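You operate a simulated robot arm through the tools that you are given. There is no shell and no other tool. Be economical: measure what you need, move in short steps, check, and stop when the job is done.

You are at the controls of a simulated two-armed robot. One attempt, no reset.

Task
Take the uv meter and put it in the deep white tray. Put the 5 micron filter cartridge from the middle shelf of the black rack on the upper shelf of the black rack and the 25 micron filter cartridge on the pink tag. Put the can labelled "Huddanir" from the top of the steel shelf on the blue pallet on the dispatch stand and the can that says "Orchava" on the top of the can load. Any order will do. Set down upright: can.

The check looks at the end state, three seconds after you hand in, the way a careful person would. Anything else that was tipped, shoved, dropped, spilled or broken makes it a failure.

Robot
Two 7-joint arms with two-finger parallel grippers on one trunk, on a base that drives. Base frame: it is fixed to the floor where the robot stands at the start and does not move with it; the origin is under the middle of the robot, x ahead of it, y to its left, z up; the surface under the hand at the start is at about z = 860. Readings come in mm, degrees, newtons and seconds.
The left shoulder is at the start at [50, 158, 1083], the right one opposite. With the tool pointing down near the work surface each hand reaches from about 240 to 660 mm from the robot's upright axis, wherever it stands, measured 20 degrees to its own side. Places, roughly: blue pallet on the dispatch stand [5600, -7100, 500]; deep white tray [0, 2500, 750]; filter cartridge [5000, -4500, 750]; green can, plum can, reference can [7750, -11500, 1000]; pink tag [5250, -4500, 500]; top of the can load [7700, -9400, 800]; upper shelf of the black rack [5200, -4500, 1000]. Payload 3.91 kg a hand.
The tool frame of a hand sits at the grasp point between the pads (the TCP): z along the fingers, y along the line on which they close. The tips reach 30 mm beyond it. Largest opening 110 mm; finger width 20, thickness 10; the body of the gripper, 48 by 112 mm, starts 55 mm behind the TCP.
Orientation is that of the tool frame in the base frame, as a unit quaternion [x, y, z, w]. With the fingers straight down and closing along the base's y, the tool's x points along the base's -x, its y along +y and its z along -z.

Tools
- The arms move only by the tool jog_arm. It takes "left_increments", "right_increments" or both (then of equal length, played together; a hand with none holds still); each is a list of rows, each an object (a shift or turn left out is 0, a gripper value left out holds the last) with "translation": the shift along the base's x, y, z in units of 40 mm (1.0 is 40 mm), a list of three; "rotation": the turn, a rotation vector about the base's x, y, z in units of 6 degrees (1.0 is 6 degrees), a list of three. In form: [{"translation": [tx, ty, tz], "rotation": [rx, ry, rz]}, ...]. A call has 1 to 12 rows; each row shifts and turns the commanded pose from where the row before left it. "left_jaw" and "right_jaw" are, for a hand that has rows, the gripper command, from -1 (fully open) to 1 (shut), values between in proportion, set as the call begins (left out, the last holds). A call with a number of a shift or a turn outside -1 to 1 is refused whole. A row lasts 0.2 s, in which the tool goes at most 50 mm and 8.6 degrees; a call with a longer step from one row to the next is refused whole, and so is a gripper value outside its range. A pose out of reach is approached as far as the arm can. The call stops where the force on the tool passes 40 N (or 10 N more than at its start, if that is more) or the arm is blocked; 0.2 s more then pass. The fingers move at their own pace (about 153 mm/s each) and stop on an object; they squeeze with about 40 N. The grip force told is the motor's: it shows also when the fingers shut on nothing. Time passes only in rows, and 0.2 s behind the last, so rows that do not move let the fingers close. It gives the time, the measured TCP pose, the force on the tool (base axes), the opening and the grip force at its end, in the units of the frame above (readings bear some noise), with the torque about the TCP (base axes, N m) and any sound that the robot's microphone picked up.
- Cameras (640 x 400 px; columns grow to the right, rows downward): "scene" is now at [131.1, -26.7, 1245.4]; the picture's right is [-0.28, -0.96, 0.00], its down [-0.32, 0.09, -0.94] and it looks along [0.91, -0.26, -0.33] (base axes); focal length 287 px, centre (320, 200). "left" rides on the left gripper at [73, -17, -103] in its tool frame; the picture's right is [0.23, 0.97, 0.00], its down [-0.76, 0.18, -0.62] and it looks along [-0.61, 0.14, 0.78] (tool axes); focal length 222 px, centre (320, 200). "right" rides on the right gripper at [72, 17, -103] in its tool frame; the picture's right is [-0.23, 0.97, 0.00], its down [-0.76, -0.18, -0.62] and it looks along [-0.61, -0.14, 0.78] (tool axes); focal length 222 px, centre (320, 200). There is no depth. A picture from a camera that has moved, and an enlarged one, comes with that camera's place and axes in the base frame and with its lens.
- snapshot(camera): a new picture of that camera. No time passes.
- lift_body(by): slides the trunk up (or, below 0, down) by that many mm; the arms and the scene camera ride with it, the base frame stays. It gives what a move gives, with no picture.
- drive_base(legs): drives the robot by 1 to 6 legs, each [ahead, turn to the left] in mm and degrees, along the robot's own axes; the way and the turn of a leg run together, so that a leg with both is an arc; at most 1500 mm and 180 degrees a leg. The arms and the cameras ride along, it lands a little off, and it stops where it bumps. It gives what a move gives.
- pan_tilt(pan, tilt): turns the head with the scene camera to pan (to the left, within 80 degrees either way) and tilt (down, from -29 to 69), counted from straight ahead of the robot. It gives what a move gives.
- close_up(camera, box): a new picture of the part [left, top, right, bottom] of that camera's present view, enlarged. No time passes.
- close_job(): hands the job in; it is judged then, once.

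Work in short steps. Places have to be worked out from the pictures, the camera data and where the tool is seen: move nearer, look again, correct. Check each grasp and each placing, and mend what went wrong. You have 165 turns and 122 pictures in all, those below and enlarged ones among them. Open the grippers and draw the arms clear of the work before you hand the job in, unless the task says otherwise; then end with one line.

The tools are called after ">>>" as a command line: name --argument value ..., lists and objects as JSON in quotes. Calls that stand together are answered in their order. jog_arm: Moves the arms, as the interface text tells. Its arguments: {"type":"object","properties":{"left_increments":{"type":"array","items":{"type":"object","properties":{"translation":{"type":"array","items":{"type":"number"}},"rotation":{"type":"array","items":{"type":"number"}}}}},"left_jaw":{"type":"number"},"right_increments":{"type":"array","items":{"type":"object","properties":{"translation":{"type":"array","items":{"type":"number"}},"rotation":{"type":"array","items":{"type":"number"}}}}},"right_jaw":{"type":"number"}},"required":[]} The other tools are called the same way: lift_body (by) slides the trunk up or down; drive_base (legs) drives the base; pan_tilt (pan, tilt) turns the head that bears the scene camera; snapshot (camera) takes a picture; close_up (camera, box) takes an enlarged picture of a part of a camera's view; close_job () hands the job in.

At the start:

```text
time: 0.0
left_tool_pos: [402.8, -8.9, 1166.6]
left_orientation: [-0.001, 1.0, 0.0, 0.0]
left_ft_force: [-0.5, -0.6, -0.2]
left_moment: [-0.01, 0.04, -0.05]
left_width: 110.0
left_finger_force: 0.1
right_tool_pos: [353.8, -304.3, 1143.7]
right_orientation: [-0.001, 1.0, -0.001, 0.0]
right_ft_force: [0.0, -0.3, 0.3]
right_moment: [-0.01, 0.0, 0.03]
right_width: 110.2
right_finger_force: 0.1
trunk travel left (down, up): [-325.0, 157.0]
robot x, y, heading: [1.1, 1.6, 0.2]
head pan, tilt: [-16.2, 19.5]
```

scene: 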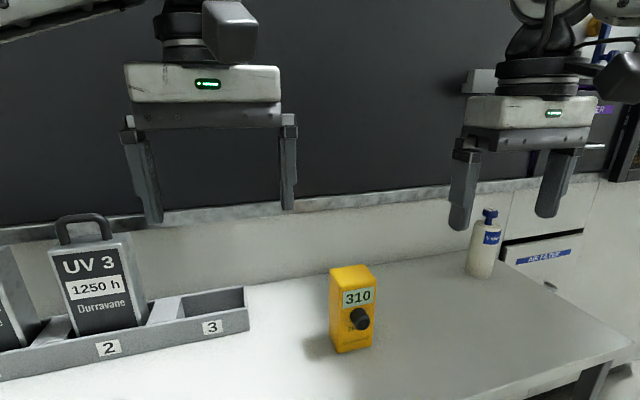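
right: 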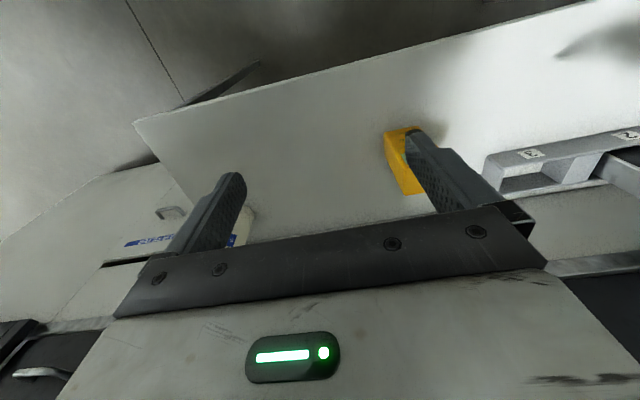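
left: 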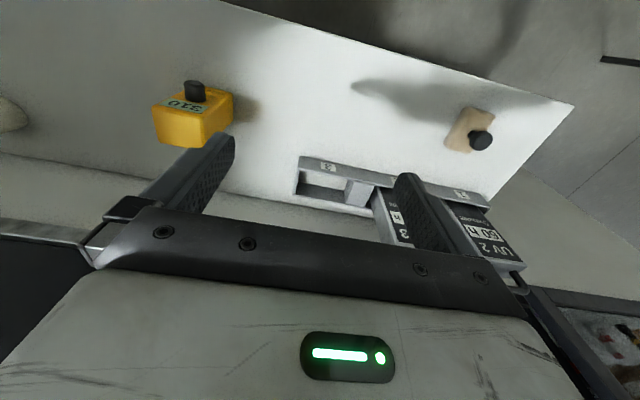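

The bench shows a yellow device marked 310, a beige one to the left, and UV cassettes. I need to identify the uv meter, so I look left and around first.

>>> pan_tilt --pan 20 --tilt 35

>>> snapshot --camera "scene"

>>> close_up --camera "left" --box '[140, 60, 540, 280]'

```text
time: 1.0
left_tool_pos: [403.5, -9.6, 1166.9]
left_orientation: [-0.001, 1.0, 0.0, 0.0]
left_ft_force: [-1.0, -1.0, -0.2]
left_moment: [0.0, -0.01, -0.01]
left_width: 110.1
left_finger_force: 0.0
right_tool_pos: [352.6, -301.1, 1144.2]
right_orientation: [0.0, 1.0, 0.0, 0.0]
right_ft_force: [0.4, 1.0, -0.1]
right_moment: [0.01, 0.02, 0.0]
right_width: 110.2
right_finger_force: 0.1
trunk travel left (down, up): [-325.0, 157.0]
robot x, y, heading: [1.0, 0.8, 0.2]
head pan, tilt: [20.0, 35.0]
```

```text
118 pictures are left
camera scene: at [124.4, 29.3, 1220.8], right [0.34, -0.94, 0.0], down [-0.54, -0.2, -0.82], along [0.77, 0.28, -0.57], focal length 287 px, centre (320, 200)
```

scene: 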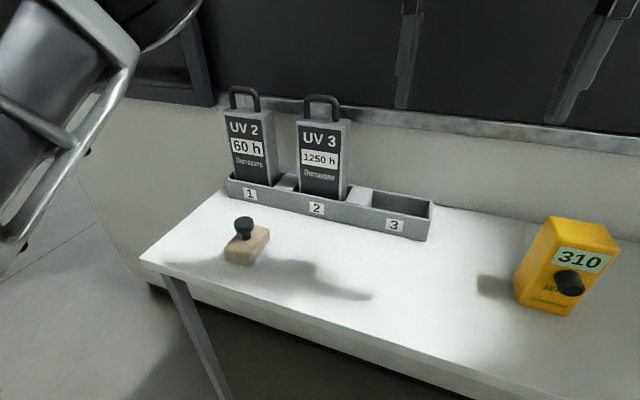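

```text
1.60 times, centred on (340, 170) of left
camera zoom: at [331.7, -26.8, 1271.2], right [-0.23, 0.97, 0.0], down [0.76, 0.18, 0.62], along [0.61, 0.14, -0.78], focal length 355 px, centre (288, 248)
```

zoom: 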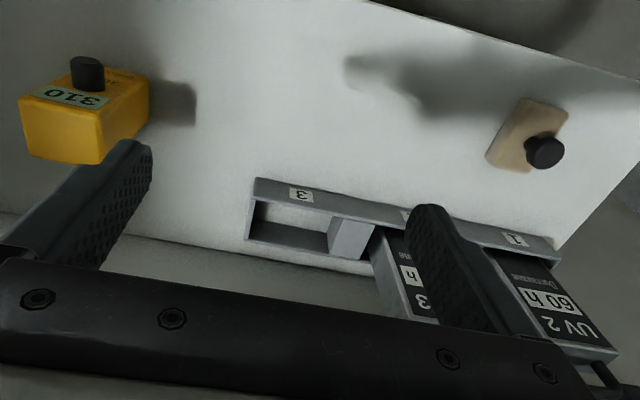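

Zoom in on the yellow device to read its print.

>>> close_up --camera "scene" --box '[480, 200, 640, 330]'

>>> pan_tilt --pan 75 --tilt 10

>>> snapshot --camera "scene"

>>> pan_tilt --pan -60 --tilt 10

>>> snapshot --camera "scene"

```text
3.08 times, centred on (560, 265) of scene
camera zoom: at [124.4, 29.3, 1220.8], right [0.34, -0.94, 0.0], down [-0.54, -0.2, -0.82], along [0.77, 0.28, -0.57], focal length 883 px, centre (-418, 0)
```

zoom: 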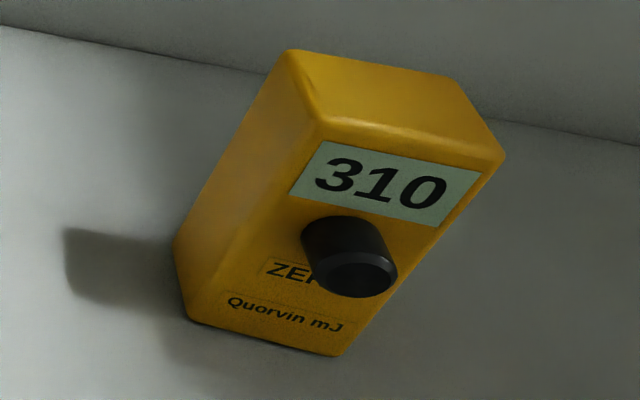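

```text
time: 2.3
left_tool_pos: [403.7, -9.7, 1167.3]
left_orientation: [-0.001, 1.0, 0.0, 0.0]
left_ft_force: [-0.2, -0.4, 0.5]
left_moment: [0.03, 0.0, 0.0]
left_width: 109.7
left_finger_force: 0.1
right_tool_pos: [352.2, -302.0, 1144.5]
right_orientation: [-0.001, 1.0, 0.0, 0.0]
right_ft_force: [0.9, 0.6, -0.1]
right_moment: [0.0, 0.03, -0.04]
right_width: 109.8
right_finger_force: 0.1
trunk travel left (down, up): [-325.0, 157.0]
robot x, y, heading: [0.4, 1.3, 0.1]
head pan, tilt: [75.0, 10.0]
```

```text
115 pictures are left
camera scene: at [65.7, 89.1, 1260.9], right [0.97, -0.26, 0.0], down [-0.05, -0.17, -0.98], along [0.26, 0.95, -0.17], focal length 287 px, centre (320, 200)
```

scene: 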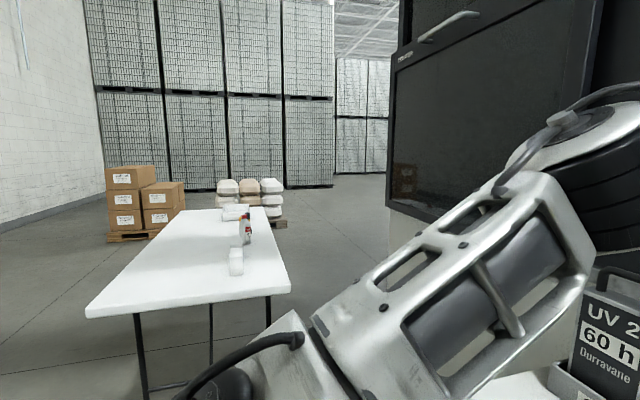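

```text
time: 4.4
left_tool_pos: [404.0, -9.3, 1167.4]
left_orientation: [-0.001, 1.0, -0.001, 0.0]
left_ft_force: [0.3, 0.1, 0.0]
left_moment: [-0.02, 0.05, 0.01]
left_width: 109.9
left_finger_force: 0.0
right_tool_pos: [354.1, -303.2, 1144.3]
right_orientation: [-0.001, 1.0, 0.0, 0.0]
right_ft_force: [0.0, 0.1, -0.2]
right_moment: [0.0, -0.02, -0.01]
right_width: 110.0
right_finger_force: 0.1
trunk travel left (down, up): [-325.0, 157.0]
robot x, y, heading: [0.7, 0.2, -0.5]
head pan, tilt: [-60.0, 10.0]
```

```text
114 pictures are left
camera scene: at [88.1, -81.2, 1260.9], right [-0.87, -0.5, 0.0], down [-0.09, 0.15, -0.98], along [0.49, -0.85, -0.17], focal length 287 px, centre (320, 200)
```

scene: 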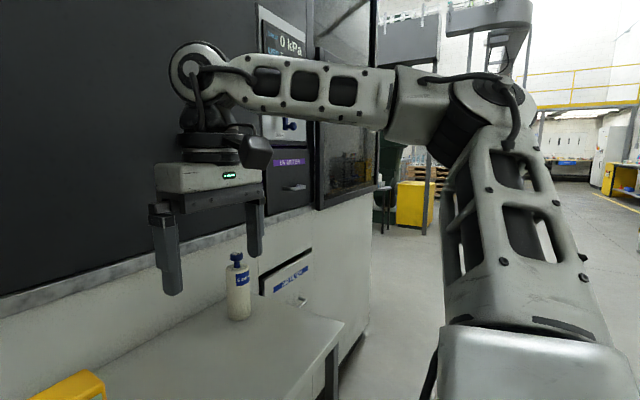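

There are labelled drawers to the right; I zoom in on the purple label.

>>> close_up --camera "scene" --box '[220, 130, 340, 310]'

>>> close_up --camera "scene" --box '[360, 80, 640, 260]'

```text
2.22 times, centred on (280, 220) of scene
camera zoom: at [88.1, -81.2, 1260.9], right [-0.87, -0.5, 0.0], down [-0.09, 0.15, -0.98], along [0.49, -0.85, -0.17], focal length 638 px, centre (409, 156)
```

zoom: 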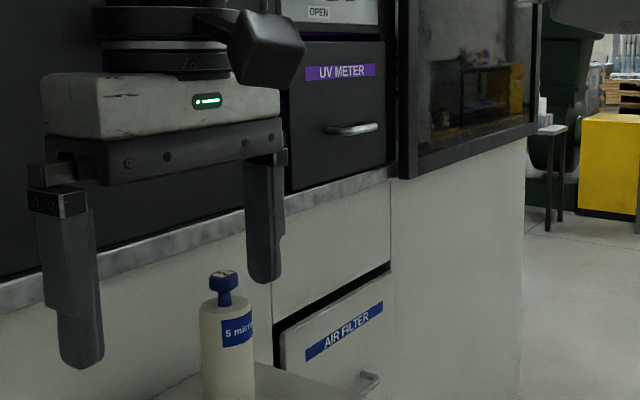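

```text
2.22 times, centred on (500, 170) of scene
camera zoom: at [88.1, -81.2, 1260.9], right [-0.87, -0.5, 0.0], down [-0.09, 0.15, -0.98], along [0.49, -0.85, -0.17], focal length 638 px, centre (-80, 267)
```

zoom: 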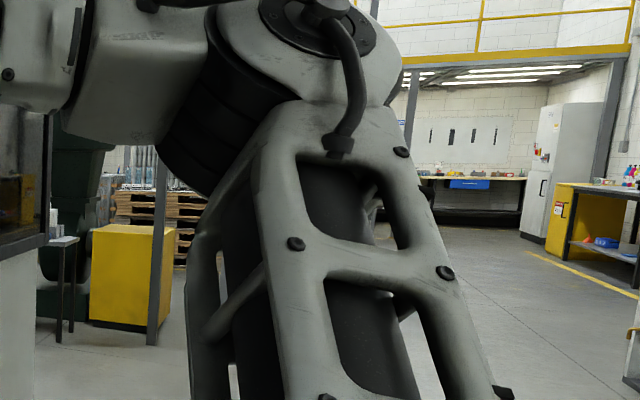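

The yellow 310 meter (mJ, ZERO) is the UV meter; I estimate it at x 462–508, y −216..−154, z up to 984. I move the right hand above it at (485,−185) and check.

>>> jog_arm --right_increments '[{"translation": [0.82, 0.74, 0]}, {"translation": [0.82, 0.74, 0]}, {"translation": [0.82, 0.74, 0]}, {"translation": [0.82, 0.74, 0]}, {"translation": [0, 0, -0.75]}, {"translation": [0, 0, -0.75]}]' --right_jaw -1

>>> snapshot --camera "right"

>>> pan_tilt --pan -20 --tilt 35

>>> snapshot --camera "scene"

```text
time: 5.8
left_tool_pos: [402.9, -9.3, 1166.1]
left_orientation: [-0.001, 1.0, 0.0, -0.001]
left_ft_force: [0.0, 0.7, 0.1]
left_moment: [-0.01, -0.01, -0.02]
left_width: 110.0
left_finger_force: 0.0
right_tool_pos: [474.7, -193.8, 1078.0]
right_orientation: [0.0, 1.0, 0.0, 0.0]
right_ft_force: [0.9, 0.3, -0.1]
right_moment: [0.0, 0.0, 0.02]
right_width: 110.1
right_finger_force: 0.1
right hand out of reach, approached as far as the arm can: row 4
trunk travel left (down, up): [-325.0, 157.0]
robot x, y, heading: [1.6, 0.6, 0.0]
head pan, tilt: [-60.0, 10.0]
```

```text
111 pictures are left
camera right: at [401.9, -178.0, 1180.9], right [0.23, 0.97, 0.0], down [0.76, -0.18, 0.62], along [0.61, -0.14, -0.78], focal length 222 px, centre (320, 200)
```

right: 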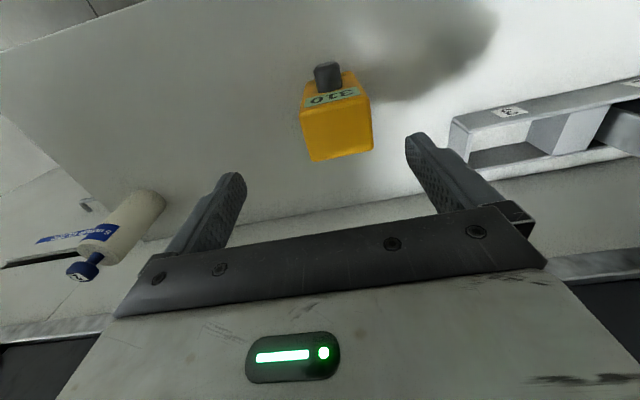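

```text
time: 6.9
left_tool_pos: [403.4, -10.1, 1166.7]
left_orientation: [-0.001, 1.0, 0.0, 0.001]
left_ft_force: [0.5, 0.5, 0.3]
left_moment: [0.0, 0.05, 0.0]
left_width: 109.8
left_finger_force: 0.0
right_tool_pos: [473.7, -194.5, 1077.4]
right_orientation: [0.0, 1.0, -0.001, 0.0]
right_ft_force: [-0.6, -0.5, 0.1]
right_moment: [0.02, 0.01, -0.01]
right_width: 109.9
right_finger_force: 0.0
trunk travel left (down, up): [-325.0, 157.0]
robot x, y, heading: [0.9, -1.8, 0.3]
head pan, tilt: [-20.0, 35.0]
```

```text
110 pictures are left
camera scene: at [124.3, -30.9, 1220.8], right [-0.34, -0.94, 0.0], down [-0.54, 0.2, -0.82], along [0.77, -0.28, -0.57], focal length 287 px, centre (320, 200)
```

scene: 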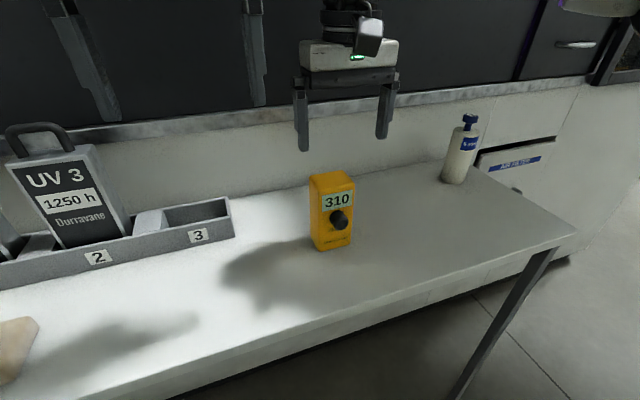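

The corners triangulate the meter's centre to about (482, −181). I shift and go down to z≈950, then close.

>>> jog_arm --right_increments '[{"translation": [0.2, 0.32, -0.4]}, {"translation": [0, 0, -0.7]}, {"translation": [0, 0, -0.7]}, {"translation": [0, 0, -0.7]}, {"translation": [0, 0, -0.65]}, {}]'

>>> snapshot --camera "scene"

```text
time: 8.3
left_tool_pos: [404.0, -10.5, 1167.0]
left_orientation: [-0.001, 1.0, 0.0, 0.001]
left_ft_force: [1.2, -0.4, 0.2]
left_moment: [-0.01, -0.01, 0.0]
left_width: 109.7
left_finger_force: 0.2
right_tool_pos: [480.8, -184.1, 953.4]
right_orientation: [-0.001, 1.0, 0.0, 0.001]
right_ft_force: [-0.1, 0.3, 0.4]
right_moment: [-0.03, 0.02, 0.01]
right_width: 110.0
right_finger_force: 0.0
trunk travel left (down, up): [-325.0, 157.0]
robot x, y, heading: [-1.4, 0.4, -0.1]
head pan, tilt: [-20.0, 35.0]
```

```text
109 pictures are left
camera scene: at [124.3, -30.8, 1220.8], right [-0.34, -0.94, 0.0], down [-0.54, 0.2, -0.82], along [0.77, -0.28, -0.57], focal length 287 px, centre (320, 200)
```

scene: 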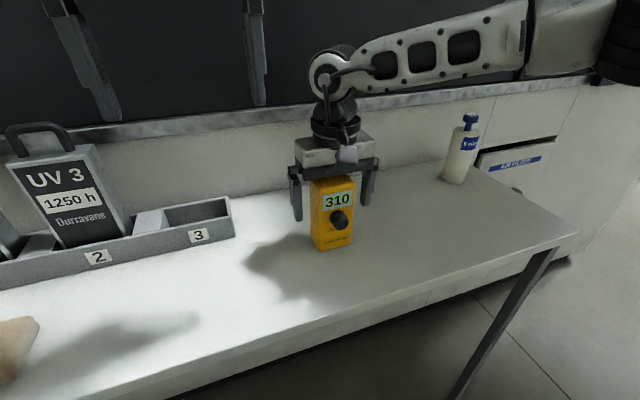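

The fingers straddle the meter. Close, then lift a bit.

>>> jog_arm --right_increments '[{}, {}, {}, {}]' --right_jaw 1

>>> jog_arm --right_increments '[{"translation": [0, 0, 0.7]}, {"translation": [0, 0, 0.8]}, {"translation": [-0.3, 0, 0.9]}, {"translation": [-0.7, 0, 0.7]}, {"translation": [-0.7, 0, 0.3]}, {"translation": [-0.7, 0, 0]}]' --right_jaw 1

>>> snapshot --camera "right"

```text
time: 9.3
left_tool_pos: [403.6, -9.9, 1166.8]
left_orientation: [0.0, 1.0, 0.0, 0.0]
left_ft_force: [0.3, -0.3, 1.5]
left_moment: [-0.01, 0.0, 0.0]
left_width: 109.9
left_finger_force: 0.0
right_tool_pos: [481.7, -182.6, 952.6]
right_orientation: [-0.001, 1.0, 0.0, 0.0]
right_ft_force: [-0.1, 0.8, 0.4]
right_moment: [0.0, -0.06, 0.04]
right_width: 61.8
right_finger_force: 40.0
trunk travel left (down, up): [-325.0, 157.0]
robot x, y, heading: [0.0, -0.2, 0.1]
head pan, tilt: [-20.0, 35.0]
```

```text
time: 10.7
left_tool_pos: [403.0, -10.3, 1166.8]
left_orientation: [0.0, 1.0, 0.0, 0.001]
left_ft_force: [0.0, -0.4, 0.4]
left_moment: [0.01, -0.05, 0.03]
left_width: 109.9
left_finger_force: 0.1
right_tool_pos: [382.8, -182.5, 1088.7]
right_orientation: [0.0, 1.0, 0.001, 0.0]
right_ft_force: [-0.3, -0.3, -2.4]
right_moment: [0.0, -0.01, 0.01]
right_width: 61.7
right_finger_force: 40.1
trunk travel left (down, up): [-325.0, 157.0]
robot x, y, heading: [2.1, -2.0, -0.1]
head pan, tilt: [-20.0, 35.0]
```

```text
108 pictures are left
camera right: at [311.8, -165.3, 1192.3], right [0.23, 0.97, 0.0], down [0.76, -0.18, 0.62], along [0.61, -0.14, -0.78], focal length 222 px, centre (320, 200)
```

right: 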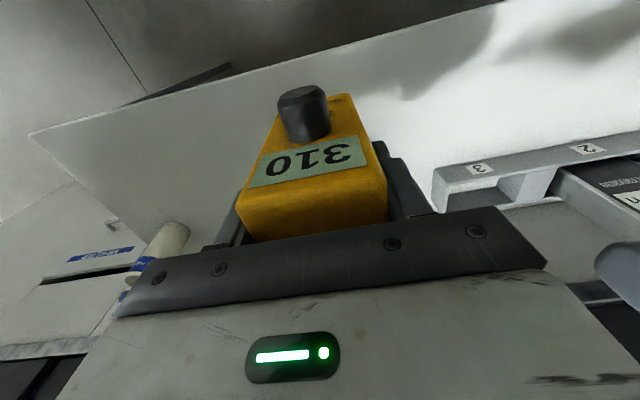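

Grasp holds (62 mm, 40 N). I back away from the bench, turn left and look down the way to the tray table.

>>> drive_base --legs '[[-250, 0], [0, 80]]'

>>> pan_tilt --pan 0 --tilt 15

>>> snapshot --camera "scene"

```text
time: 16.0
left_tool_pos: [-174.3, 396.9, 1166.7]
left_orientation: [-0.645, 0.764, 0.0, -0.001]
left_ft_force: [0.4, -0.8, -0.9]
left_moment: [0.01, -0.02, 0.01]
left_width: 110.0
left_finger_force: 0.1
right_tool_pos: [-8.1, 348.9, 1089.1]
right_orientation: [-0.646, 0.763, 0.0, -0.001]
right_ft_force: [0.0, -0.6, -1.5]
right_moment: [-0.02, 0.02, -0.02]
right_width: 61.6
right_finger_force: 39.8
trunk travel left (down, up): [-325.0, 157.0]
robot x, y, heading: [-250.9, -3.2, 80.4]
head pan, tilt: [-20.0, 35.0]
```

```text
time: 16.8
left_tool_pos: [-173.3, 396.3, 1167.2]
left_orientation: [-0.645, 0.764, 0.0, -0.001]
left_ft_force: [-0.2, 0.2, -0.3]
left_moment: [-0.01, 0.01, -0.04]
left_width: 110.0
left_finger_force: 0.1
right_tool_pos: [-6.1, 348.6, 1088.4]
right_orientation: [-0.645, 0.764, 0.001, 0.0]
right_ft_force: [0.1, 0.2, -2.2]
right_moment: [0.03, 0.02, 0.03]
right_width: 61.8
right_finger_force: 40.1
trunk travel left (down, up): [-325.0, 157.0]
robot x, y, heading: [-248.6, -1.3, 80.3]
head pan, tilt: [0.0, 15.0]
```

```text
107 pictures are left
camera scene: at [-226.3, 130.8, 1252.7], right [0.99, -0.17, 0.0], down [-0.04, -0.26, -0.97], along [0.16, 0.95, -0.26], focal length 287 px, centre (320, 200)
```

scene: 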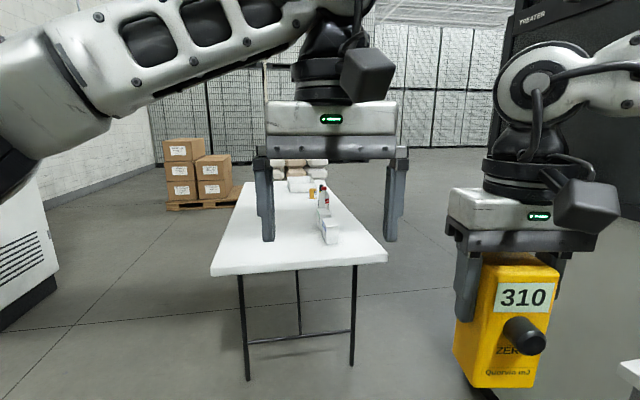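

Table spans x≈−450..200, y from 1060. I check the passage on its right side.

>>> pan_tilt --pan -50 --tilt 30

>>> snapshot --camera "scene"

```text
time: 18.0
left_tool_pos: [-173.5, 396.7, 1167.4]
left_orientation: [-0.645, 0.764, 0.0, 0.0]
left_ft_force: [0.0, -0.8, 0.0]
left_moment: [0.02, 0.02, -0.02]
left_width: 110.1
left_finger_force: 0.0
right_tool_pos: [-6.6, 347.2, 1089.9]
right_orientation: [-0.645, 0.764, 0.0, -0.001]
right_ft_force: [-0.7, 0.0, -2.3]
right_moment: [0.01, 0.0, 0.03]
right_width: 61.9
right_finger_force: 40.0
trunk travel left (down, up): [-325.0, 157.0]
robot x, y, heading: [-253.7, 0.5, 80.7]
head pan, tilt: [-50.0, 30.0]
```

```text
106 pictures are left
camera scene: at [-164.1, 84.4, 1228.5], right [0.51, -0.86, 0.0], down [-0.43, -0.25, -0.87], along [0.75, 0.44, -0.5], focal length 287 px, centre (320, 200)
```

scene: 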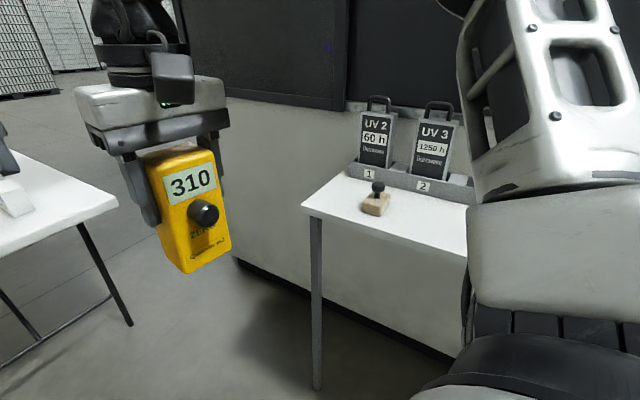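

The gap between table and machine is only ~550 mm, too tight; I go round the table's left side, where there is free floor.

>>> drive_base --legs '[[0, 50], [1240, 0], [0, -40], [1300, 0], [0, -40]]'

>>> pan_tilt --pan -20 --tilt 20

>>> snapshot --camera "scene"

```text
time: 36.3
left_tool_pos: [-845.5, 2556.1, 1166.2]
left_orientation: [-0.442, 0.897, 0.0, 0.0]
left_ft_force: [0.1, -0.8, -0.3]
left_moment: [-0.01, 0.06, 0.01]
left_width: 110.0
left_finger_force: 0.1
right_tool_pos: [-721.7, 2434.7, 1088.6]
right_orientation: [-0.442, 0.897, 0.001, 0.0]
right_ft_force: [1.0, -1.7, -2.6]
right_moment: [-0.01, -0.03, 0.01]
right_width: 62.1
right_finger_force: 40.2
trunk travel left (down, up): [-325.0, 157.0]
robot x, y, heading: [-1102.8, 2242.7, 52.2]
head pan, tilt: [-50.0, 30.0]
```

```text
time: 37.3
left_tool_pos: [-845.9, 2554.8, 1165.8]
left_orientation: [-0.443, 0.897, 0.0, 0.0]
left_ft_force: [0.3, 0.9, -0.7]
left_moment: [0.02, 0.0, 0.0]
left_width: 110.3
left_finger_force: 0.1
right_tool_pos: [-721.1, 2433.7, 1089.2]
right_orientation: [-0.442, 0.897, 0.0, 0.0]
right_ft_force: [0.3, -0.7, -2.0]
right_moment: [0.01, -0.01, -0.01]
right_width: 61.8
right_finger_force: 39.7
trunk travel left (down, up): [-325.0, 157.0]
robot x, y, heading: [-1097.3, 2241.8, 52.5]
head pan, tilt: [-20.0, 20.0]
```

```text
105 pictures are left
camera scene: at [-994.8, 2322.0, 1244.6], right [0.54, -0.84, 0.0], down [-0.29, -0.18, -0.94], along [0.79, 0.5, -0.34], focal length 287 px, centre (320, 200)
```

scene: 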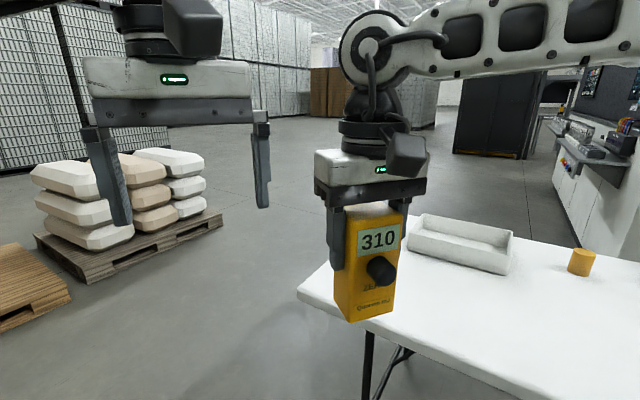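

The tray is near the table's far end (y≈2715), about x −75..80, y 2235..2545. I drive round to the table end, and face it heading −90°.

>>> drive_base --legs '[[1326, 0], [0, -52.5], [460, 0], [0, -90]]'

>>> pan_tilt --pan -10 --tilt 35

>>> snapshot --camera "scene"

```text
time: 52.4
left_tool_pos: [161.4, 2887.1, 1167.1]
left_orientation: [0.7, 0.714, 0.0, 0.001]
left_ft_force: [0.2, -0.8, -0.1]
left_moment: [-0.01, 0.02, 0.0]
left_width: 109.9
left_finger_force: 0.0
right_tool_pos: [-12.8, 2902.5, 1088.1]
right_orientation: [0.699, 0.715, 0.0, 0.001]
right_ft_force: [0.7, -0.3, -2.3]
right_moment: [-0.02, -0.01, -0.05]
right_width: 61.8
right_finger_force: 40.1
trunk travel left (down, up): [-325.0, 157.0]
robot x, y, heading: [165.3, 3292.9, -88.9]
head pan, tilt: [-20.0, 20.0]
```

```text
time: 53.2
left_tool_pos: [160.7, 2885.2, 1166.6]
left_orientation: [0.7, 0.714, 0.0, 0.0]
left_ft_force: [0.6, 0.0, 0.1]
left_moment: [-0.03, 0.0, 0.0]
left_width: 110.0
left_finger_force: 0.0
right_tool_pos: [-12.0, 2903.0, 1088.6]
right_orientation: [0.699, 0.715, 0.001, 0.0]
right_ft_force: [-0.3, -0.3, -2.4]
right_moment: [-0.02, -0.03, 0.02]
right_width: 61.8
right_finger_force: 39.2
trunk travel left (down, up): [-325.0, 157.0]
robot x, y, heading: [163.5, 3290.8, -89.0]
head pan, tilt: [-10.0, 35.0]
```

```text
104 pictures are left
camera scene: at [151.6, 3162.3, 1220.8], right [-0.99, 0.15, 0.0], down [0.09, 0.57, -0.82], along [-0.13, -0.81, -0.57], focal length 287 px, centre (320, 200)
```

scene: 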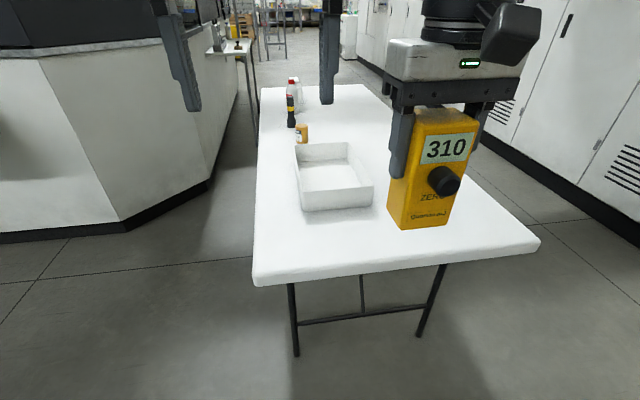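

Tray: x −97..100, y ≈2290..2540, rim z≈816, floor ≈755. I drive 215 mm forward, keeping ~310 mm to the table edge.

>>> drive_base --legs '[[215, -1]]'

>>> snapshot --camera "scene"

```text
time: 54.9
left_tool_pos: [157.4, 2671.5, 1167.3]
left_orientation: [0.705, 0.709, 0.0, 0.0]
left_ft_force: [-0.5, 0.1, -0.1]
left_moment: [0.0, 0.04, 0.0]
left_width: 110.0
left_finger_force: 0.0
right_tool_pos: [-14.3, 2690.8, 1089.3]
right_orientation: [0.706, 0.709, 0.001, 0.0]
right_ft_force: [-0.3, -0.4, -2.5]
right_moment: [0.02, -0.01, 0.0]
right_width: 61.9
right_finger_force: 39.5
trunk travel left (down, up): [-325.0, 157.0]
robot x, y, heading: [163.7, 3075.7, -89.6]
head pan, tilt: [-10.0, 35.0]
```

```text
103 pictures are left
camera scene: at [152.3, 2947.8, 1220.6], right [-0.99, 0.17, 0.0], down [0.1, 0.57, -0.82], along [-0.14, -0.81, -0.57], focal length 287 px, centre (320, 200)
```

scene: 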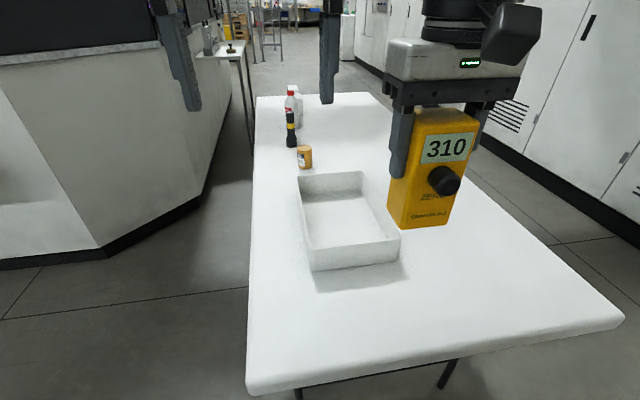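

I lower the trunk 130 mm (meter bottom then ≈867, above the rim) and extend the hand over the tray.

>>> lift_body --by -130

>>> jog_arm --right_increments '[{"translation": [0.1, -0.85, 0]}, {"translation": [0.1, -0.85, 0]}, {"translation": [0, -0.85, 0]}, {"translation": [0, -0.85, 0]}, {"translation": [0, -0.85, 0]}, {"translation": [0, -0.85, 0]}, {"translation": [0, -0.85, 0]}, {}]'

>>> snapshot --camera "scene"

>>> snapshot --camera "right"

```text
time: 56.4
left_tool_pos: [158.2, 2672.3, 1036.7]
left_orientation: [0.706, 0.709, 0.0, 0.0]
left_ft_force: [-0.1, 0.4, 0.2]
left_moment: [-0.01, 0.0, 0.0]
left_width: 110.0
left_finger_force: 0.1
right_tool_pos: [-14.0, 2691.4, 959.3]
right_orientation: [0.705, 0.709, 0.0, 0.001]
right_ft_force: [-0.7, 0.1, -2.1]
right_moment: [0.0, 0.02, 0.02]
right_width: 61.8
right_finger_force: 40.3
trunk travel left (down, up): [-195.0, 287.0]
robot x, y, heading: [166.1, 3076.9, -89.5]
head pan, tilt: [-10.0, 35.0]
```

```text
time: 58.2
left_tool_pos: [157.9, 2672.3, 1037.0]
left_orientation: [0.705, 0.709, 0.0, 0.0]
left_ft_force: [-0.9, 0.6, -0.7]
left_moment: [-0.02, -0.04, 0.0]
left_width: 109.9
left_finger_force: 0.1
right_tool_pos: [-56.2, 2547.6, 942.0]
right_orientation: [0.705, 0.709, -0.001, 0.001]
right_ft_force: [-0.1, 0.0, -1.9]
right_moment: [0.02, 0.01, -0.03]
right_width: 62.0
right_finger_force: 40.0
right hand out of reach, approached as far as the arm can: row 3, 4, 5, 6, 7
trunk travel left (down, up): [-195.0, 287.0]
robot x, y, heading: [169.8, 3074.1, -89.6]
head pan, tilt: [-10.0, 35.0]
```

```text
102 pictures are left
camera scene: at [152.3, 2948.3, 1090.7], right [-0.99, 0.17, 0.0], down [0.1, 0.57, -0.82], along [-0.14, -0.81, -0.57], focal length 287 px, centre (320, 200)
```

scene: 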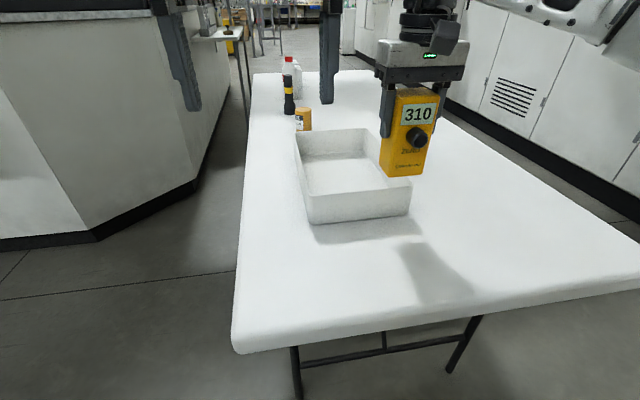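

```text
101 pictures are left
camera right: at [-38.9, 2621.2, 1046.0], right [0.98, -0.22, 0.0], down [-0.17, -0.76, 0.62], along [-0.14, -0.61, -0.78], focal length 222 px, centre (320, 200)
```

right: 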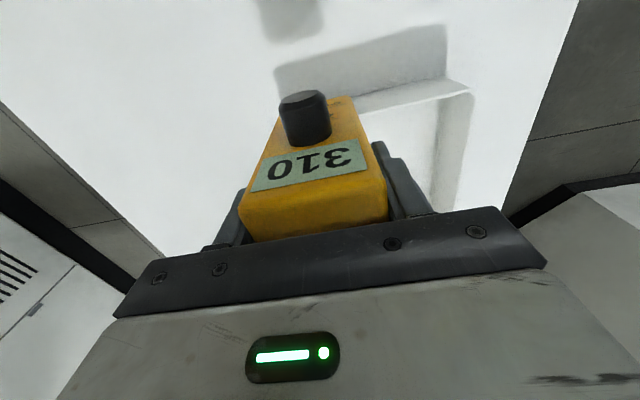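

The wrist rides high, so a higher trunk gives more reach. I raise the trunk 230, edge the base 40 mm forward, then lower the hand.

>>> lift_body --by 230

>>> drive_base --legs '[[40, 0]]'

>>> jog_arm --right_increments '[{"translation": [0, 0, -1]}, {"translation": [0, 0, -1]}, {"translation": [0, 0, -1]}, {"translation": [0.2, 0, -1]}, {"translation": [0.3, 0, -1]}, {"translation": [0.4, 0, -0.7]}, {}]'

```text
time: 60.6
left_tool_pos: [158.1, 2671.4, 1267.3]
left_orientation: [0.706, 0.709, 0.0, 0.0]
left_ft_force: [-0.3, 1.1, 0.3]
left_moment: [0.01, 0.0, 0.01]
left_width: 109.9
left_finger_force: 0.1
right_tool_pos: [-56.2, 2548.7, 1172.9]
right_orientation: [0.706, 0.709, -0.001, 0.002]
right_ft_force: [-0.5, 0.1, -2.8]
right_moment: [0.0, 0.0, -0.03]
right_width: 61.7
right_finger_force: 39.9
trunk travel left (down, up): [-425.0, 57.0]
robot x, y, heading: [165.8, 3071.0, -89.5]
head pan, tilt: [-10.0, 35.0]
```

```text
time: 61.5
left_tool_pos: [157.7, 2633.3, 1265.8]
left_orientation: [0.704, 0.71, 0.0, 0.0]
left_ft_force: [0.7, -0.6, -0.5]
left_moment: [0.03, -0.02, 0.0]
left_width: 109.8
left_finger_force: 0.2
right_tool_pos: [-56.0, 2507.5, 1173.2]
right_orientation: [0.705, 0.709, 0.0, 0.001]
right_ft_force: [0.3, -0.4, -2.6]
right_moment: [-0.02, -0.01, 0.01]
right_width: 61.7
right_finger_force: 40.0
trunk travel left (down, up): [-425.0, 57.0]
robot x, y, heading: [164.3, 3037.5, -89.7]
head pan, tilt: [-10.0, 35.0]
```

```text
time: 63.1
left_tool_pos: [158.0, 2632.6, 1266.2]
left_orientation: [0.705, 0.709, 0.0, 0.001]
left_ft_force: [-0.2, -0.7, 0.0]
left_moment: [0.02, 0.0, 0.03]
left_width: 109.9
left_finger_force: 0.0
right_tool_pos: [-41.3, 2540.3, 961.4]
right_orientation: [0.705, 0.709, 0.001, 0.002]
right_ft_force: [-0.7, -0.5, -2.3]
right_moment: [-0.01, -0.01, 0.0]
right_width: 62.1
right_finger_force: 39.7
right hand out of reach, approached as far as the arm can: row 5, 6
trunk travel left (down, up): [-425.0, 57.0]
robot x, y, heading: [162.9, 3039.8, -89.9]
head pan, tilt: [-10.0, 35.0]
```

The arm runs out of reach around 500 mm ahead. I look down at my base to see how close I can get to the table edge.

>>> pan_tilt --pan 10 --tilt 69

>>> snapshot --camera "scene"

```text
time: 64.1
left_tool_pos: [157.3, 2631.7, 1266.1]
left_orientation: [0.705, 0.709, 0.0, -0.001]
left_ft_force: [0.0, 0.1, 0.4]
left_moment: [-0.02, 0.0, 0.02]
left_width: 110.0
left_finger_force: 0.1
right_tool_pos: [-41.9, 2538.7, 961.9]
right_orientation: [0.705, 0.709, -0.001, 0.003]
right_ft_force: [-0.3, -0.1, -2.4]
right_moment: [-0.01, 0.01, 0.0]
right_width: 61.5
right_finger_force: 40.0
trunk travel left (down, up): [-425.0, 57.0]
robot x, y, heading: [169.9, 3035.2, -89.8]
head pan, tilt: [10.0, 68.8]
```

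```text
100 pictures are left
camera scene: at [177.4, 2940.5, 1277.1], right [-0.98, -0.18, 0.0], down [-0.17, 0.92, -0.36], along [0.06, -0.36, -0.93], focal length 287 px, centre (320, 200)
```

scene: 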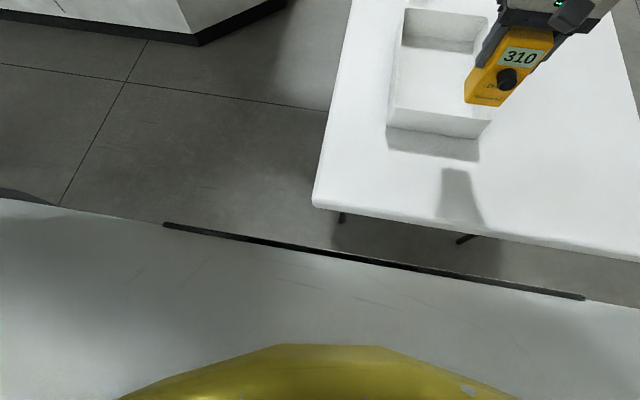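

The white plate seen is ambiguous (body yoke or base). I look down sideways to see the base footprint.

>>> pan_tilt --pan 80 --tilt 50

>>> snapshot --camera "scene"

```text
time: 65.5
left_tool_pos: [158.0, 2633.0, 1265.9]
left_orientation: [0.706, 0.709, 0.0, 0.0]
left_ft_force: [-0.2, -0.1, 0.2]
left_moment: [0.01, -0.01, 0.01]
left_width: 110.3
left_finger_force: 0.1
right_tool_pos: [-42.2, 2539.7, 960.3]
right_orientation: [0.705, 0.709, -0.001, 0.003]
right_ft_force: [-0.2, -0.8, -3.0]
right_moment: [-0.05, 0.0, 0.02]
right_width: 62.0
right_finger_force: 40.1
trunk travel left (down, up): [-425.0, 57.0]
robot x, y, heading: [164.5, 3036.0, -89.9]
head pan, tilt: [80.0, 50.0]
```

```text
99 pictures are left
camera scene: at [243.3, 2982.5, 1299.0], right [-0.17, -0.99, 0.0], down [-0.76, 0.13, -0.64], along [0.63, -0.11, -0.77], focal length 287 px, centre (320, 200)
```

scene: 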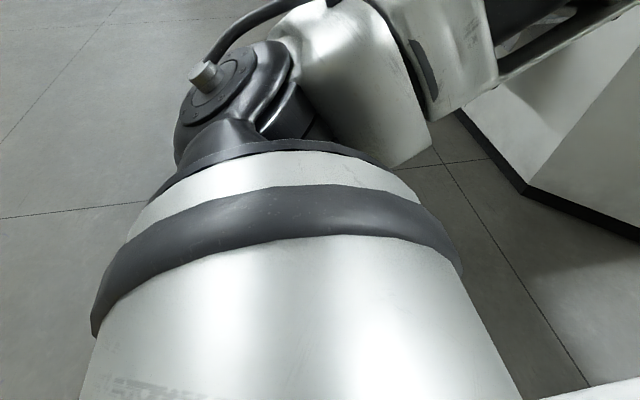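

No wide base is visible beyond the shoulder, and the table's legs stand 225 mm inside the edge. I raise the hand, lower the trunk so the shoulder is near hand height (best reach), and edge 60 mm forward.

>>> jog_arm --right_increments '[{"translation": [0, 0.4, 0.9]}, {"translation": [0, 0.4, 0.9]}, {"translation": [0, 0.4, 0.9]}, {"translation": [0, 0.4, 0.9]}, {"translation": [0, 0, 0.9]}, {}]'

>>> lift_body --by -200

>>> drive_base --legs '[[60, 0]]'

>>> pan_tilt --pan -10 --tilt 45

>>> snapshot --camera "scene"

```text
time: 66.9
left_tool_pos: [158.1, 2632.6, 1266.9]
left_orientation: [0.705, 0.709, -0.001, 0.0]
left_ft_force: [0.0, -0.5, -0.3]
left_moment: [0.02, 0.04, 0.03]
left_width: 110.1
left_finger_force: 0.1
right_tool_pos: [-43.0, 2603.1, 1141.1]
right_orientation: [0.705, 0.709, 0.0, 0.001]
right_ft_force: [-0.5, 0.8, -1.7]
right_moment: [0.02, 0.01, 0.03]
right_width: 62.0
right_finger_force: 40.1
trunk travel left (down, up): [-425.0, 57.0]
robot x, y, heading: [165.6, 3036.7, -89.6]
head pan, tilt: [80.0, 50.0]
```

```text
time: 69.1
left_tool_pos: [157.7, 2632.4, 1067.8]
left_orientation: [0.705, 0.709, 0.0, 0.001]
left_ft_force: [0.7, 0.5, 0.2]
left_moment: [-0.01, -0.01, 0.02]
left_width: 109.8
left_finger_force: 0.0
right_tool_pos: [-42.1, 2602.6, 940.3]
right_orientation: [0.705, 0.709, 0.0, 0.002]
right_ft_force: [-0.4, 0.0, -2.2]
right_moment: [0.01, 0.02, 0.0]
right_width: 61.7
right_finger_force: 40.5
trunk travel left (down, up): [-225.0, 257.0]
robot x, y, heading: [164.2, 3036.0, -89.6]
head pan, tilt: [80.0, 50.0]
```

```text
time: 70.1
left_tool_pos: [157.1, 2571.6, 1067.4]
left_orientation: [0.705, 0.71, 0.0, -0.001]
left_ft_force: [-0.3, 0.3, 0.0]
left_moment: [0.04, -0.01, 0.0]
left_width: 110.1
left_finger_force: 0.0
right_tool_pos: [-41.8, 2541.4, 941.3]
right_orientation: [0.706, 0.709, 0.0, 0.002]
right_ft_force: [-0.3, -0.2, -1.8]
right_moment: [0.03, -0.07, 0.04]
right_width: 61.9
right_finger_force: 40.3
trunk travel left (down, up): [-225.0, 257.0]
robot x, y, heading: [162.7, 2979.6, -89.7]
head pan, tilt: [80.0, 50.0]
```

```text
time: 71.7
left_tool_pos: [157.1, 2573.5, 1066.5]
left_orientation: [0.706, 0.709, 0.0, -0.001]
left_ft_force: [0.1, -0.3, -0.3]
left_moment: [0.0, -0.04, -0.02]
left_width: 110.0
left_finger_force: 0.0
right_tool_pos: [-43.2, 2542.3, 939.7]
right_orientation: [0.704, 0.71, 0.001, 0.001]
right_ft_force: [-0.1, -0.3, -2.4]
right_moment: [0.03, 0.0, -0.02]
right_width: 61.9
right_finger_force: 39.6
trunk travel left (down, up): [-225.0, 257.0]
robot x, y, heading: [166.4, 2979.1, -89.8]
head pan, tilt: [-10.0, 45.0]
```

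```text
98 pictures are left
camera scene: at [153.9, 2856.0, 1105.9], right [-0.99, 0.17, 0.0], down [0.12, 0.7, -0.71], along [-0.12, -0.7, -0.71], focal length 287 px, centre (320, 200)
```

scene: 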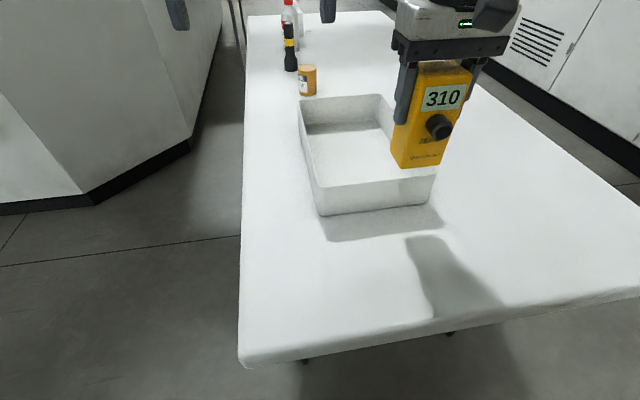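

No bump. Now I move the hand to about (0, 2440).

>>> jog_arm --right_increments '[{"translation": [0.35, -0.6, 0]}, {"translation": [0.35, -0.6, 0]}, {"translation": [0.3, -0.6, 0]}, {"translation": [0, -0.5, 0]}, {}]'

>>> snapshot --camera "scene"

```text
time: 72.9
left_tool_pos: [157.7, 2574.1, 1067.1]
left_orientation: [0.706, 0.709, 0.0, 0.0]
left_ft_force: [-0.2, -0.1, -0.6]
left_moment: [-0.01, -0.01, 0.0]
left_width: 110.2
left_finger_force: 0.0
right_tool_pos: [-18.3, 2467.6, 936.6]
right_orientation: [0.706, 0.708, 0.0, 0.002]
right_ft_force: [-0.7, 0.9, -2.8]
right_moment: [0.0, 0.02, 0.0]
right_width: 61.8
right_finger_force: 39.7
right hand out of reach, approached as far as the arm can: row 3, 4
trunk travel left (down, up): [-225.0, 257.0]
robot x, y, heading: [163.6, 2978.2, -89.7]
head pan, tilt: [-10.0, 45.0]
```

```text
97 pictures are left
camera scene: at [153.9, 2856.1, 1105.9], right [-0.99, 0.17, 0.0], down [0.12, 0.7, -0.71], along [-0.12, -0.7, -0.71], focal length 287 px, centre (320, 200)
```

scene: 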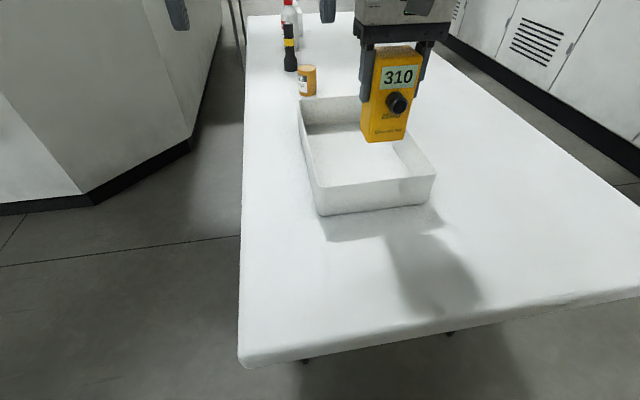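

Just over the near half; I edge 30 mm more forward so the knob clears the near wall.

>>> drive_base --legs '[[32, 0]]'

>>> jog_arm --right_increments '[{"translation": [0, 0, -0.7]}, {"translation": [0, 0, -0.6]}, {}]'

>>> snapshot --camera "scene"

>>> snapshot --camera "right"

```text
time: 73.8
left_tool_pos: [158.5, 2541.1, 1065.6]
left_orientation: [0.706, 0.709, 0.0, 0.0]
left_ft_force: [-0.5, -0.2, -0.4]
left_moment: [0.0, 0.0, -0.02]
left_width: 110.3
left_finger_force: 0.1
right_tool_pos: [-17.6, 2435.0, 936.4]
right_orientation: [0.706, 0.708, 0.001, 0.002]
right_ft_force: [0.4, 0.5, -2.3]
right_moment: [0.03, -0.01, 0.0]
right_width: 61.6
right_finger_force: 40.1
trunk travel left (down, up): [-225.0, 257.0]
robot x, y, heading: [166.2, 2944.8, -89.8]
head pan, tilt: [-10.0, 45.0]
```

```text
time: 74.6
left_tool_pos: [157.1, 2541.1, 1066.9]
left_orientation: [0.705, 0.709, -0.001, 0.0]
left_ft_force: [0.7, 0.1, -0.5]
left_moment: [-0.01, -0.01, 0.01]
left_width: 110.1
left_finger_force: 0.1
right_tool_pos: [-16.1, 2435.6, 885.1]
right_orientation: [0.705, 0.709, 0.0, 0.002]
right_ft_force: [0.6, -0.6, -2.2]
right_moment: [0.0, 0.0, 0.0]
right_width: 61.9
right_finger_force: 39.4
trunk travel left (down, up): [-225.0, 257.0]
robot x, y, heading: [164.7, 2945.7, -89.9]
head pan, tilt: [-10.0, 45.0]
```

```text
96 pictures are left
camera scene: at [154.0, 2824.1, 1105.9], right [-0.99, 0.17, 0.0], down [0.12, 0.7, -0.71], along [-0.12, -0.7, -0.71], focal length 287 px, centre (320, 200)
```

scene: 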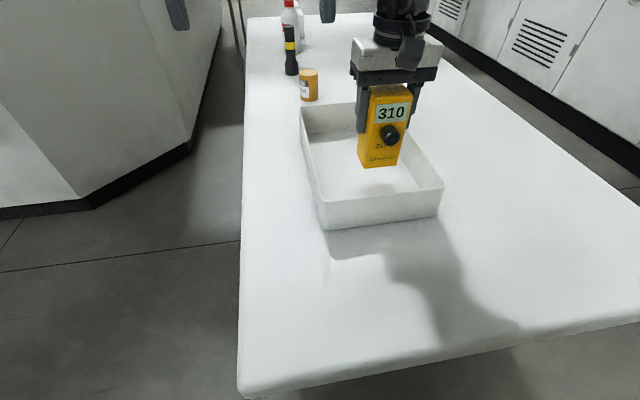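

```text
95 pictures are left
camera right: at [0.0, 2508.4, 987.7], right [0.97, -0.22, 0.0], down [-0.18, -0.76, 0.62], along [-0.14, -0.61, -0.78], focal length 222 px, centre (320, 200)
```

right: 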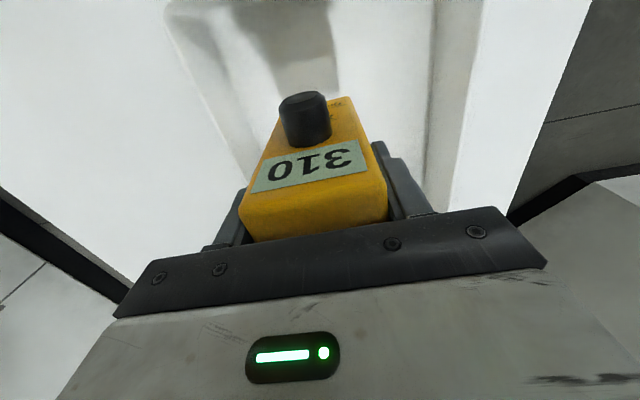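

Meter is inside the tray's walls. Lower gently.

>>> jog_arm --right_increments '[{"translation": [0, 0, -0.25]}, {"translation": [0, 0, -0.25]}, {"translation": [0, 0, -0.15]}, {"translation": [0, 0, -0.1]}, {"translation": [0, 0, -0.08]}, {}]'

```text
time: 76.0
left_tool_pos: [157.5, 2542.6, 1066.6]
left_orientation: [0.705, 0.709, 0.0, 0.0]
left_ft_force: [1.0, 0.2, -0.4]
left_moment: [0.01, 0.03, 0.0]
left_width: 109.9
left_finger_force: 0.1
right_tool_pos: [-16.9, 2436.0, 851.0]
right_orientation: [0.705, 0.709, 0.0, 0.002]
right_ft_force: [-1.3, 0.1, -3.0]
right_moment: [-0.02, -0.02, 0.0]
right_width: 61.6
right_finger_force: 39.9
trunk travel left (down, up): [-225.0, 257.0]
robot x, y, heading: [163.4, 2943.2, -90.1]
head pan, tilt: [-10.0, 45.0]
```

No contact yet; a few 2–3 mm steps more.

>>> jog_arm --right_increments '[{"translation": [0, 0, -0.06]}, {"translation": [0, 0, -0.06]}, {"translation": [0, 0, -0.06]}, {}]'

```text
time: 77.0
left_tool_pos: [157.4, 2541.4, 1065.7]
left_orientation: [0.705, 0.709, 0.0, 0.0]
left_ft_force: [-0.2, 0.0, -0.7]
left_moment: [0.02, 0.0, 0.0]
left_width: 109.8
left_finger_force: 0.0
right_tool_pos: [-16.9, 2435.6, 843.5]
right_orientation: [0.705, 0.709, 0.0, 0.002]
right_ft_force: [0.0, -0.1, -2.8]
right_moment: [0.01, -0.02, -0.01]
right_width: 61.8
right_finger_force: 40.2
trunk travel left (down, up): [-225.0, 257.0]
robot x, y, heading: [164.7, 2944.8, -90.0]
head pan, tilt: [-10.0, 45.0]
```

>>> jog_arm --right_increments '[{"translation": [0, 0, -0.06]}, {"translation": [0, 0, -0.06]}, {"translation": [0, 0, -0.06]}, {"translation": [0, 0, -0.06]}, {}]'

>>> snapshot --camera "scene"

```text
time: 78.2
left_tool_pos: [157.9, 2542.1, 1067.3]
left_orientation: [0.705, 0.709, -0.001, 0.001]
left_ft_force: [0.6, 0.2, 0.4]
left_moment: [0.0, 0.02, -0.01]
left_width: 109.7
left_finger_force: 0.1
right_tool_pos: [-18.5, 2436.8, 835.3]
right_orientation: [0.705, 0.709, -0.001, 0.004]
right_ft_force: [-0.5, -0.4, 4.1]
right_moment: [0.17, 0.25, 0.0]
right_width: 61.7
right_finger_force: 40.1
trunk travel left (down, up): [-225.0, 257.0]
robot x, y, heading: [165.2, 2944.7, -89.8]
head pan, tilt: [-10.0, 45.0]
```

```text
94 pictures are left
camera scene: at [154.1, 2824.6, 1106.1], right [-0.99, 0.17, 0.0], down [0.12, 0.7, -0.71], along [-0.12, -0.7, -0.71], focal length 287 px, centre (320, 200)
```

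scene: 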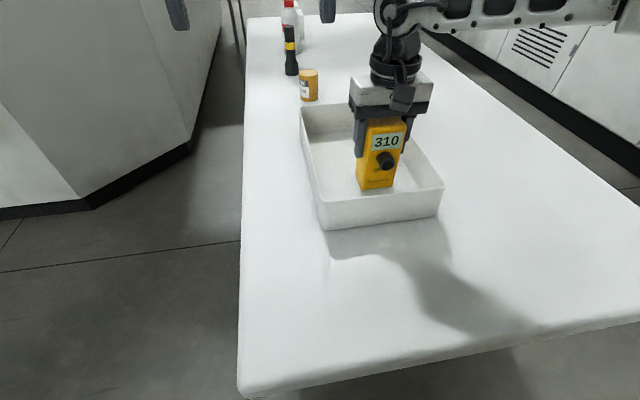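

Contact felt (force turned positive ~6 N change). Open and rise straight up.

>>> jog_arm --right_increments '[{}, {}, {}]' --right_jaw -1

>>> jog_arm --right_increments '[{"translation": [0, 0, 0.5]}, {"translation": [0, 0, 0.8]}, {"translation": [0, 0, 0.8]}, {"translation": [0, 0, 0.9]}, {"translation": [0, 0, 0.9]}, {"translation": [0, 0.5, 0.6]}, {"translation": [0, 0.9, 0.2]}, {"translation": [0, 0.9, 0]}]'

>>> snapshot --camera "scene"

```text
time: 79.0
left_tool_pos: [157.8, 2541.5, 1067.0]
left_orientation: [0.705, 0.709, -0.001, 0.0]
left_ft_force: [-0.5, -0.1, -0.6]
left_moment: [0.02, 0.0, 0.0]
left_width: 110.1
left_finger_force: 0.0
right_tool_pos: [-17.2, 2436.7, 834.7]
right_orientation: [0.706, 0.708, -0.001, 0.003]
right_ft_force: [0.3, -0.1, 0.1]
right_moment: [0.04, -0.04, 0.01]
right_width: 110.0
right_finger_force: 0.1
trunk travel left (down, up): [-225.0, 257.0]
robot x, y, heading: [167.7, 2947.9, -90.1]
head pan, tilt: [-10.0, 45.0]
```

```text
time: 80.8
left_tool_pos: [156.9, 2541.6, 1067.5]
left_orientation: [0.705, 0.709, -0.001, 0.001]
left_ft_force: [-0.9, -0.4, 0.2]
left_moment: [-0.01, 0.02, -0.01]
left_width: 110.1
left_finger_force: 0.1
right_tool_pos: [-22.8, 2536.4, 1009.4]
right_orientation: [0.705, 0.709, 0.0, 0.002]
right_ft_force: [-0.4, 0.3, 0.2]
right_moment: [0.02, -0.01, 0.0]
right_width: 110.3
right_finger_force: 0.0
right hand out of reach, approached as far as the arm can: row 4, 5
trunk travel left (down, up): [-225.0, 257.0]
robot x, y, heading: [170.2, 2943.5, -90.0]
head pan, tilt: [-10.0, 45.0]
```

```text
93 pictures are left
camera scene: at [154.0, 2824.5, 1106.0], right [-0.99, 0.17, 0.0], down [0.12, 0.7, -0.71], along [-0.12, -0.7, -0.71], focal length 287 px, centre (320, 200)
```

scene: 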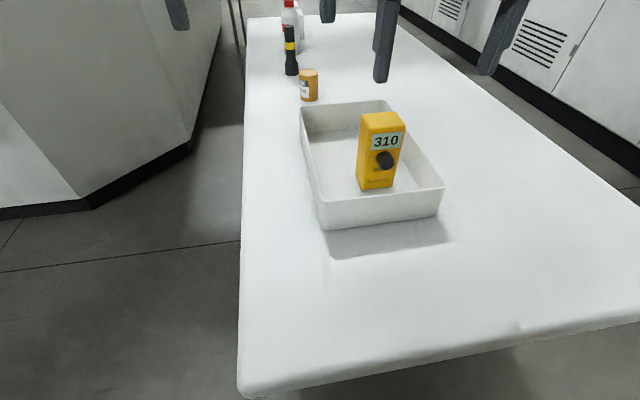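

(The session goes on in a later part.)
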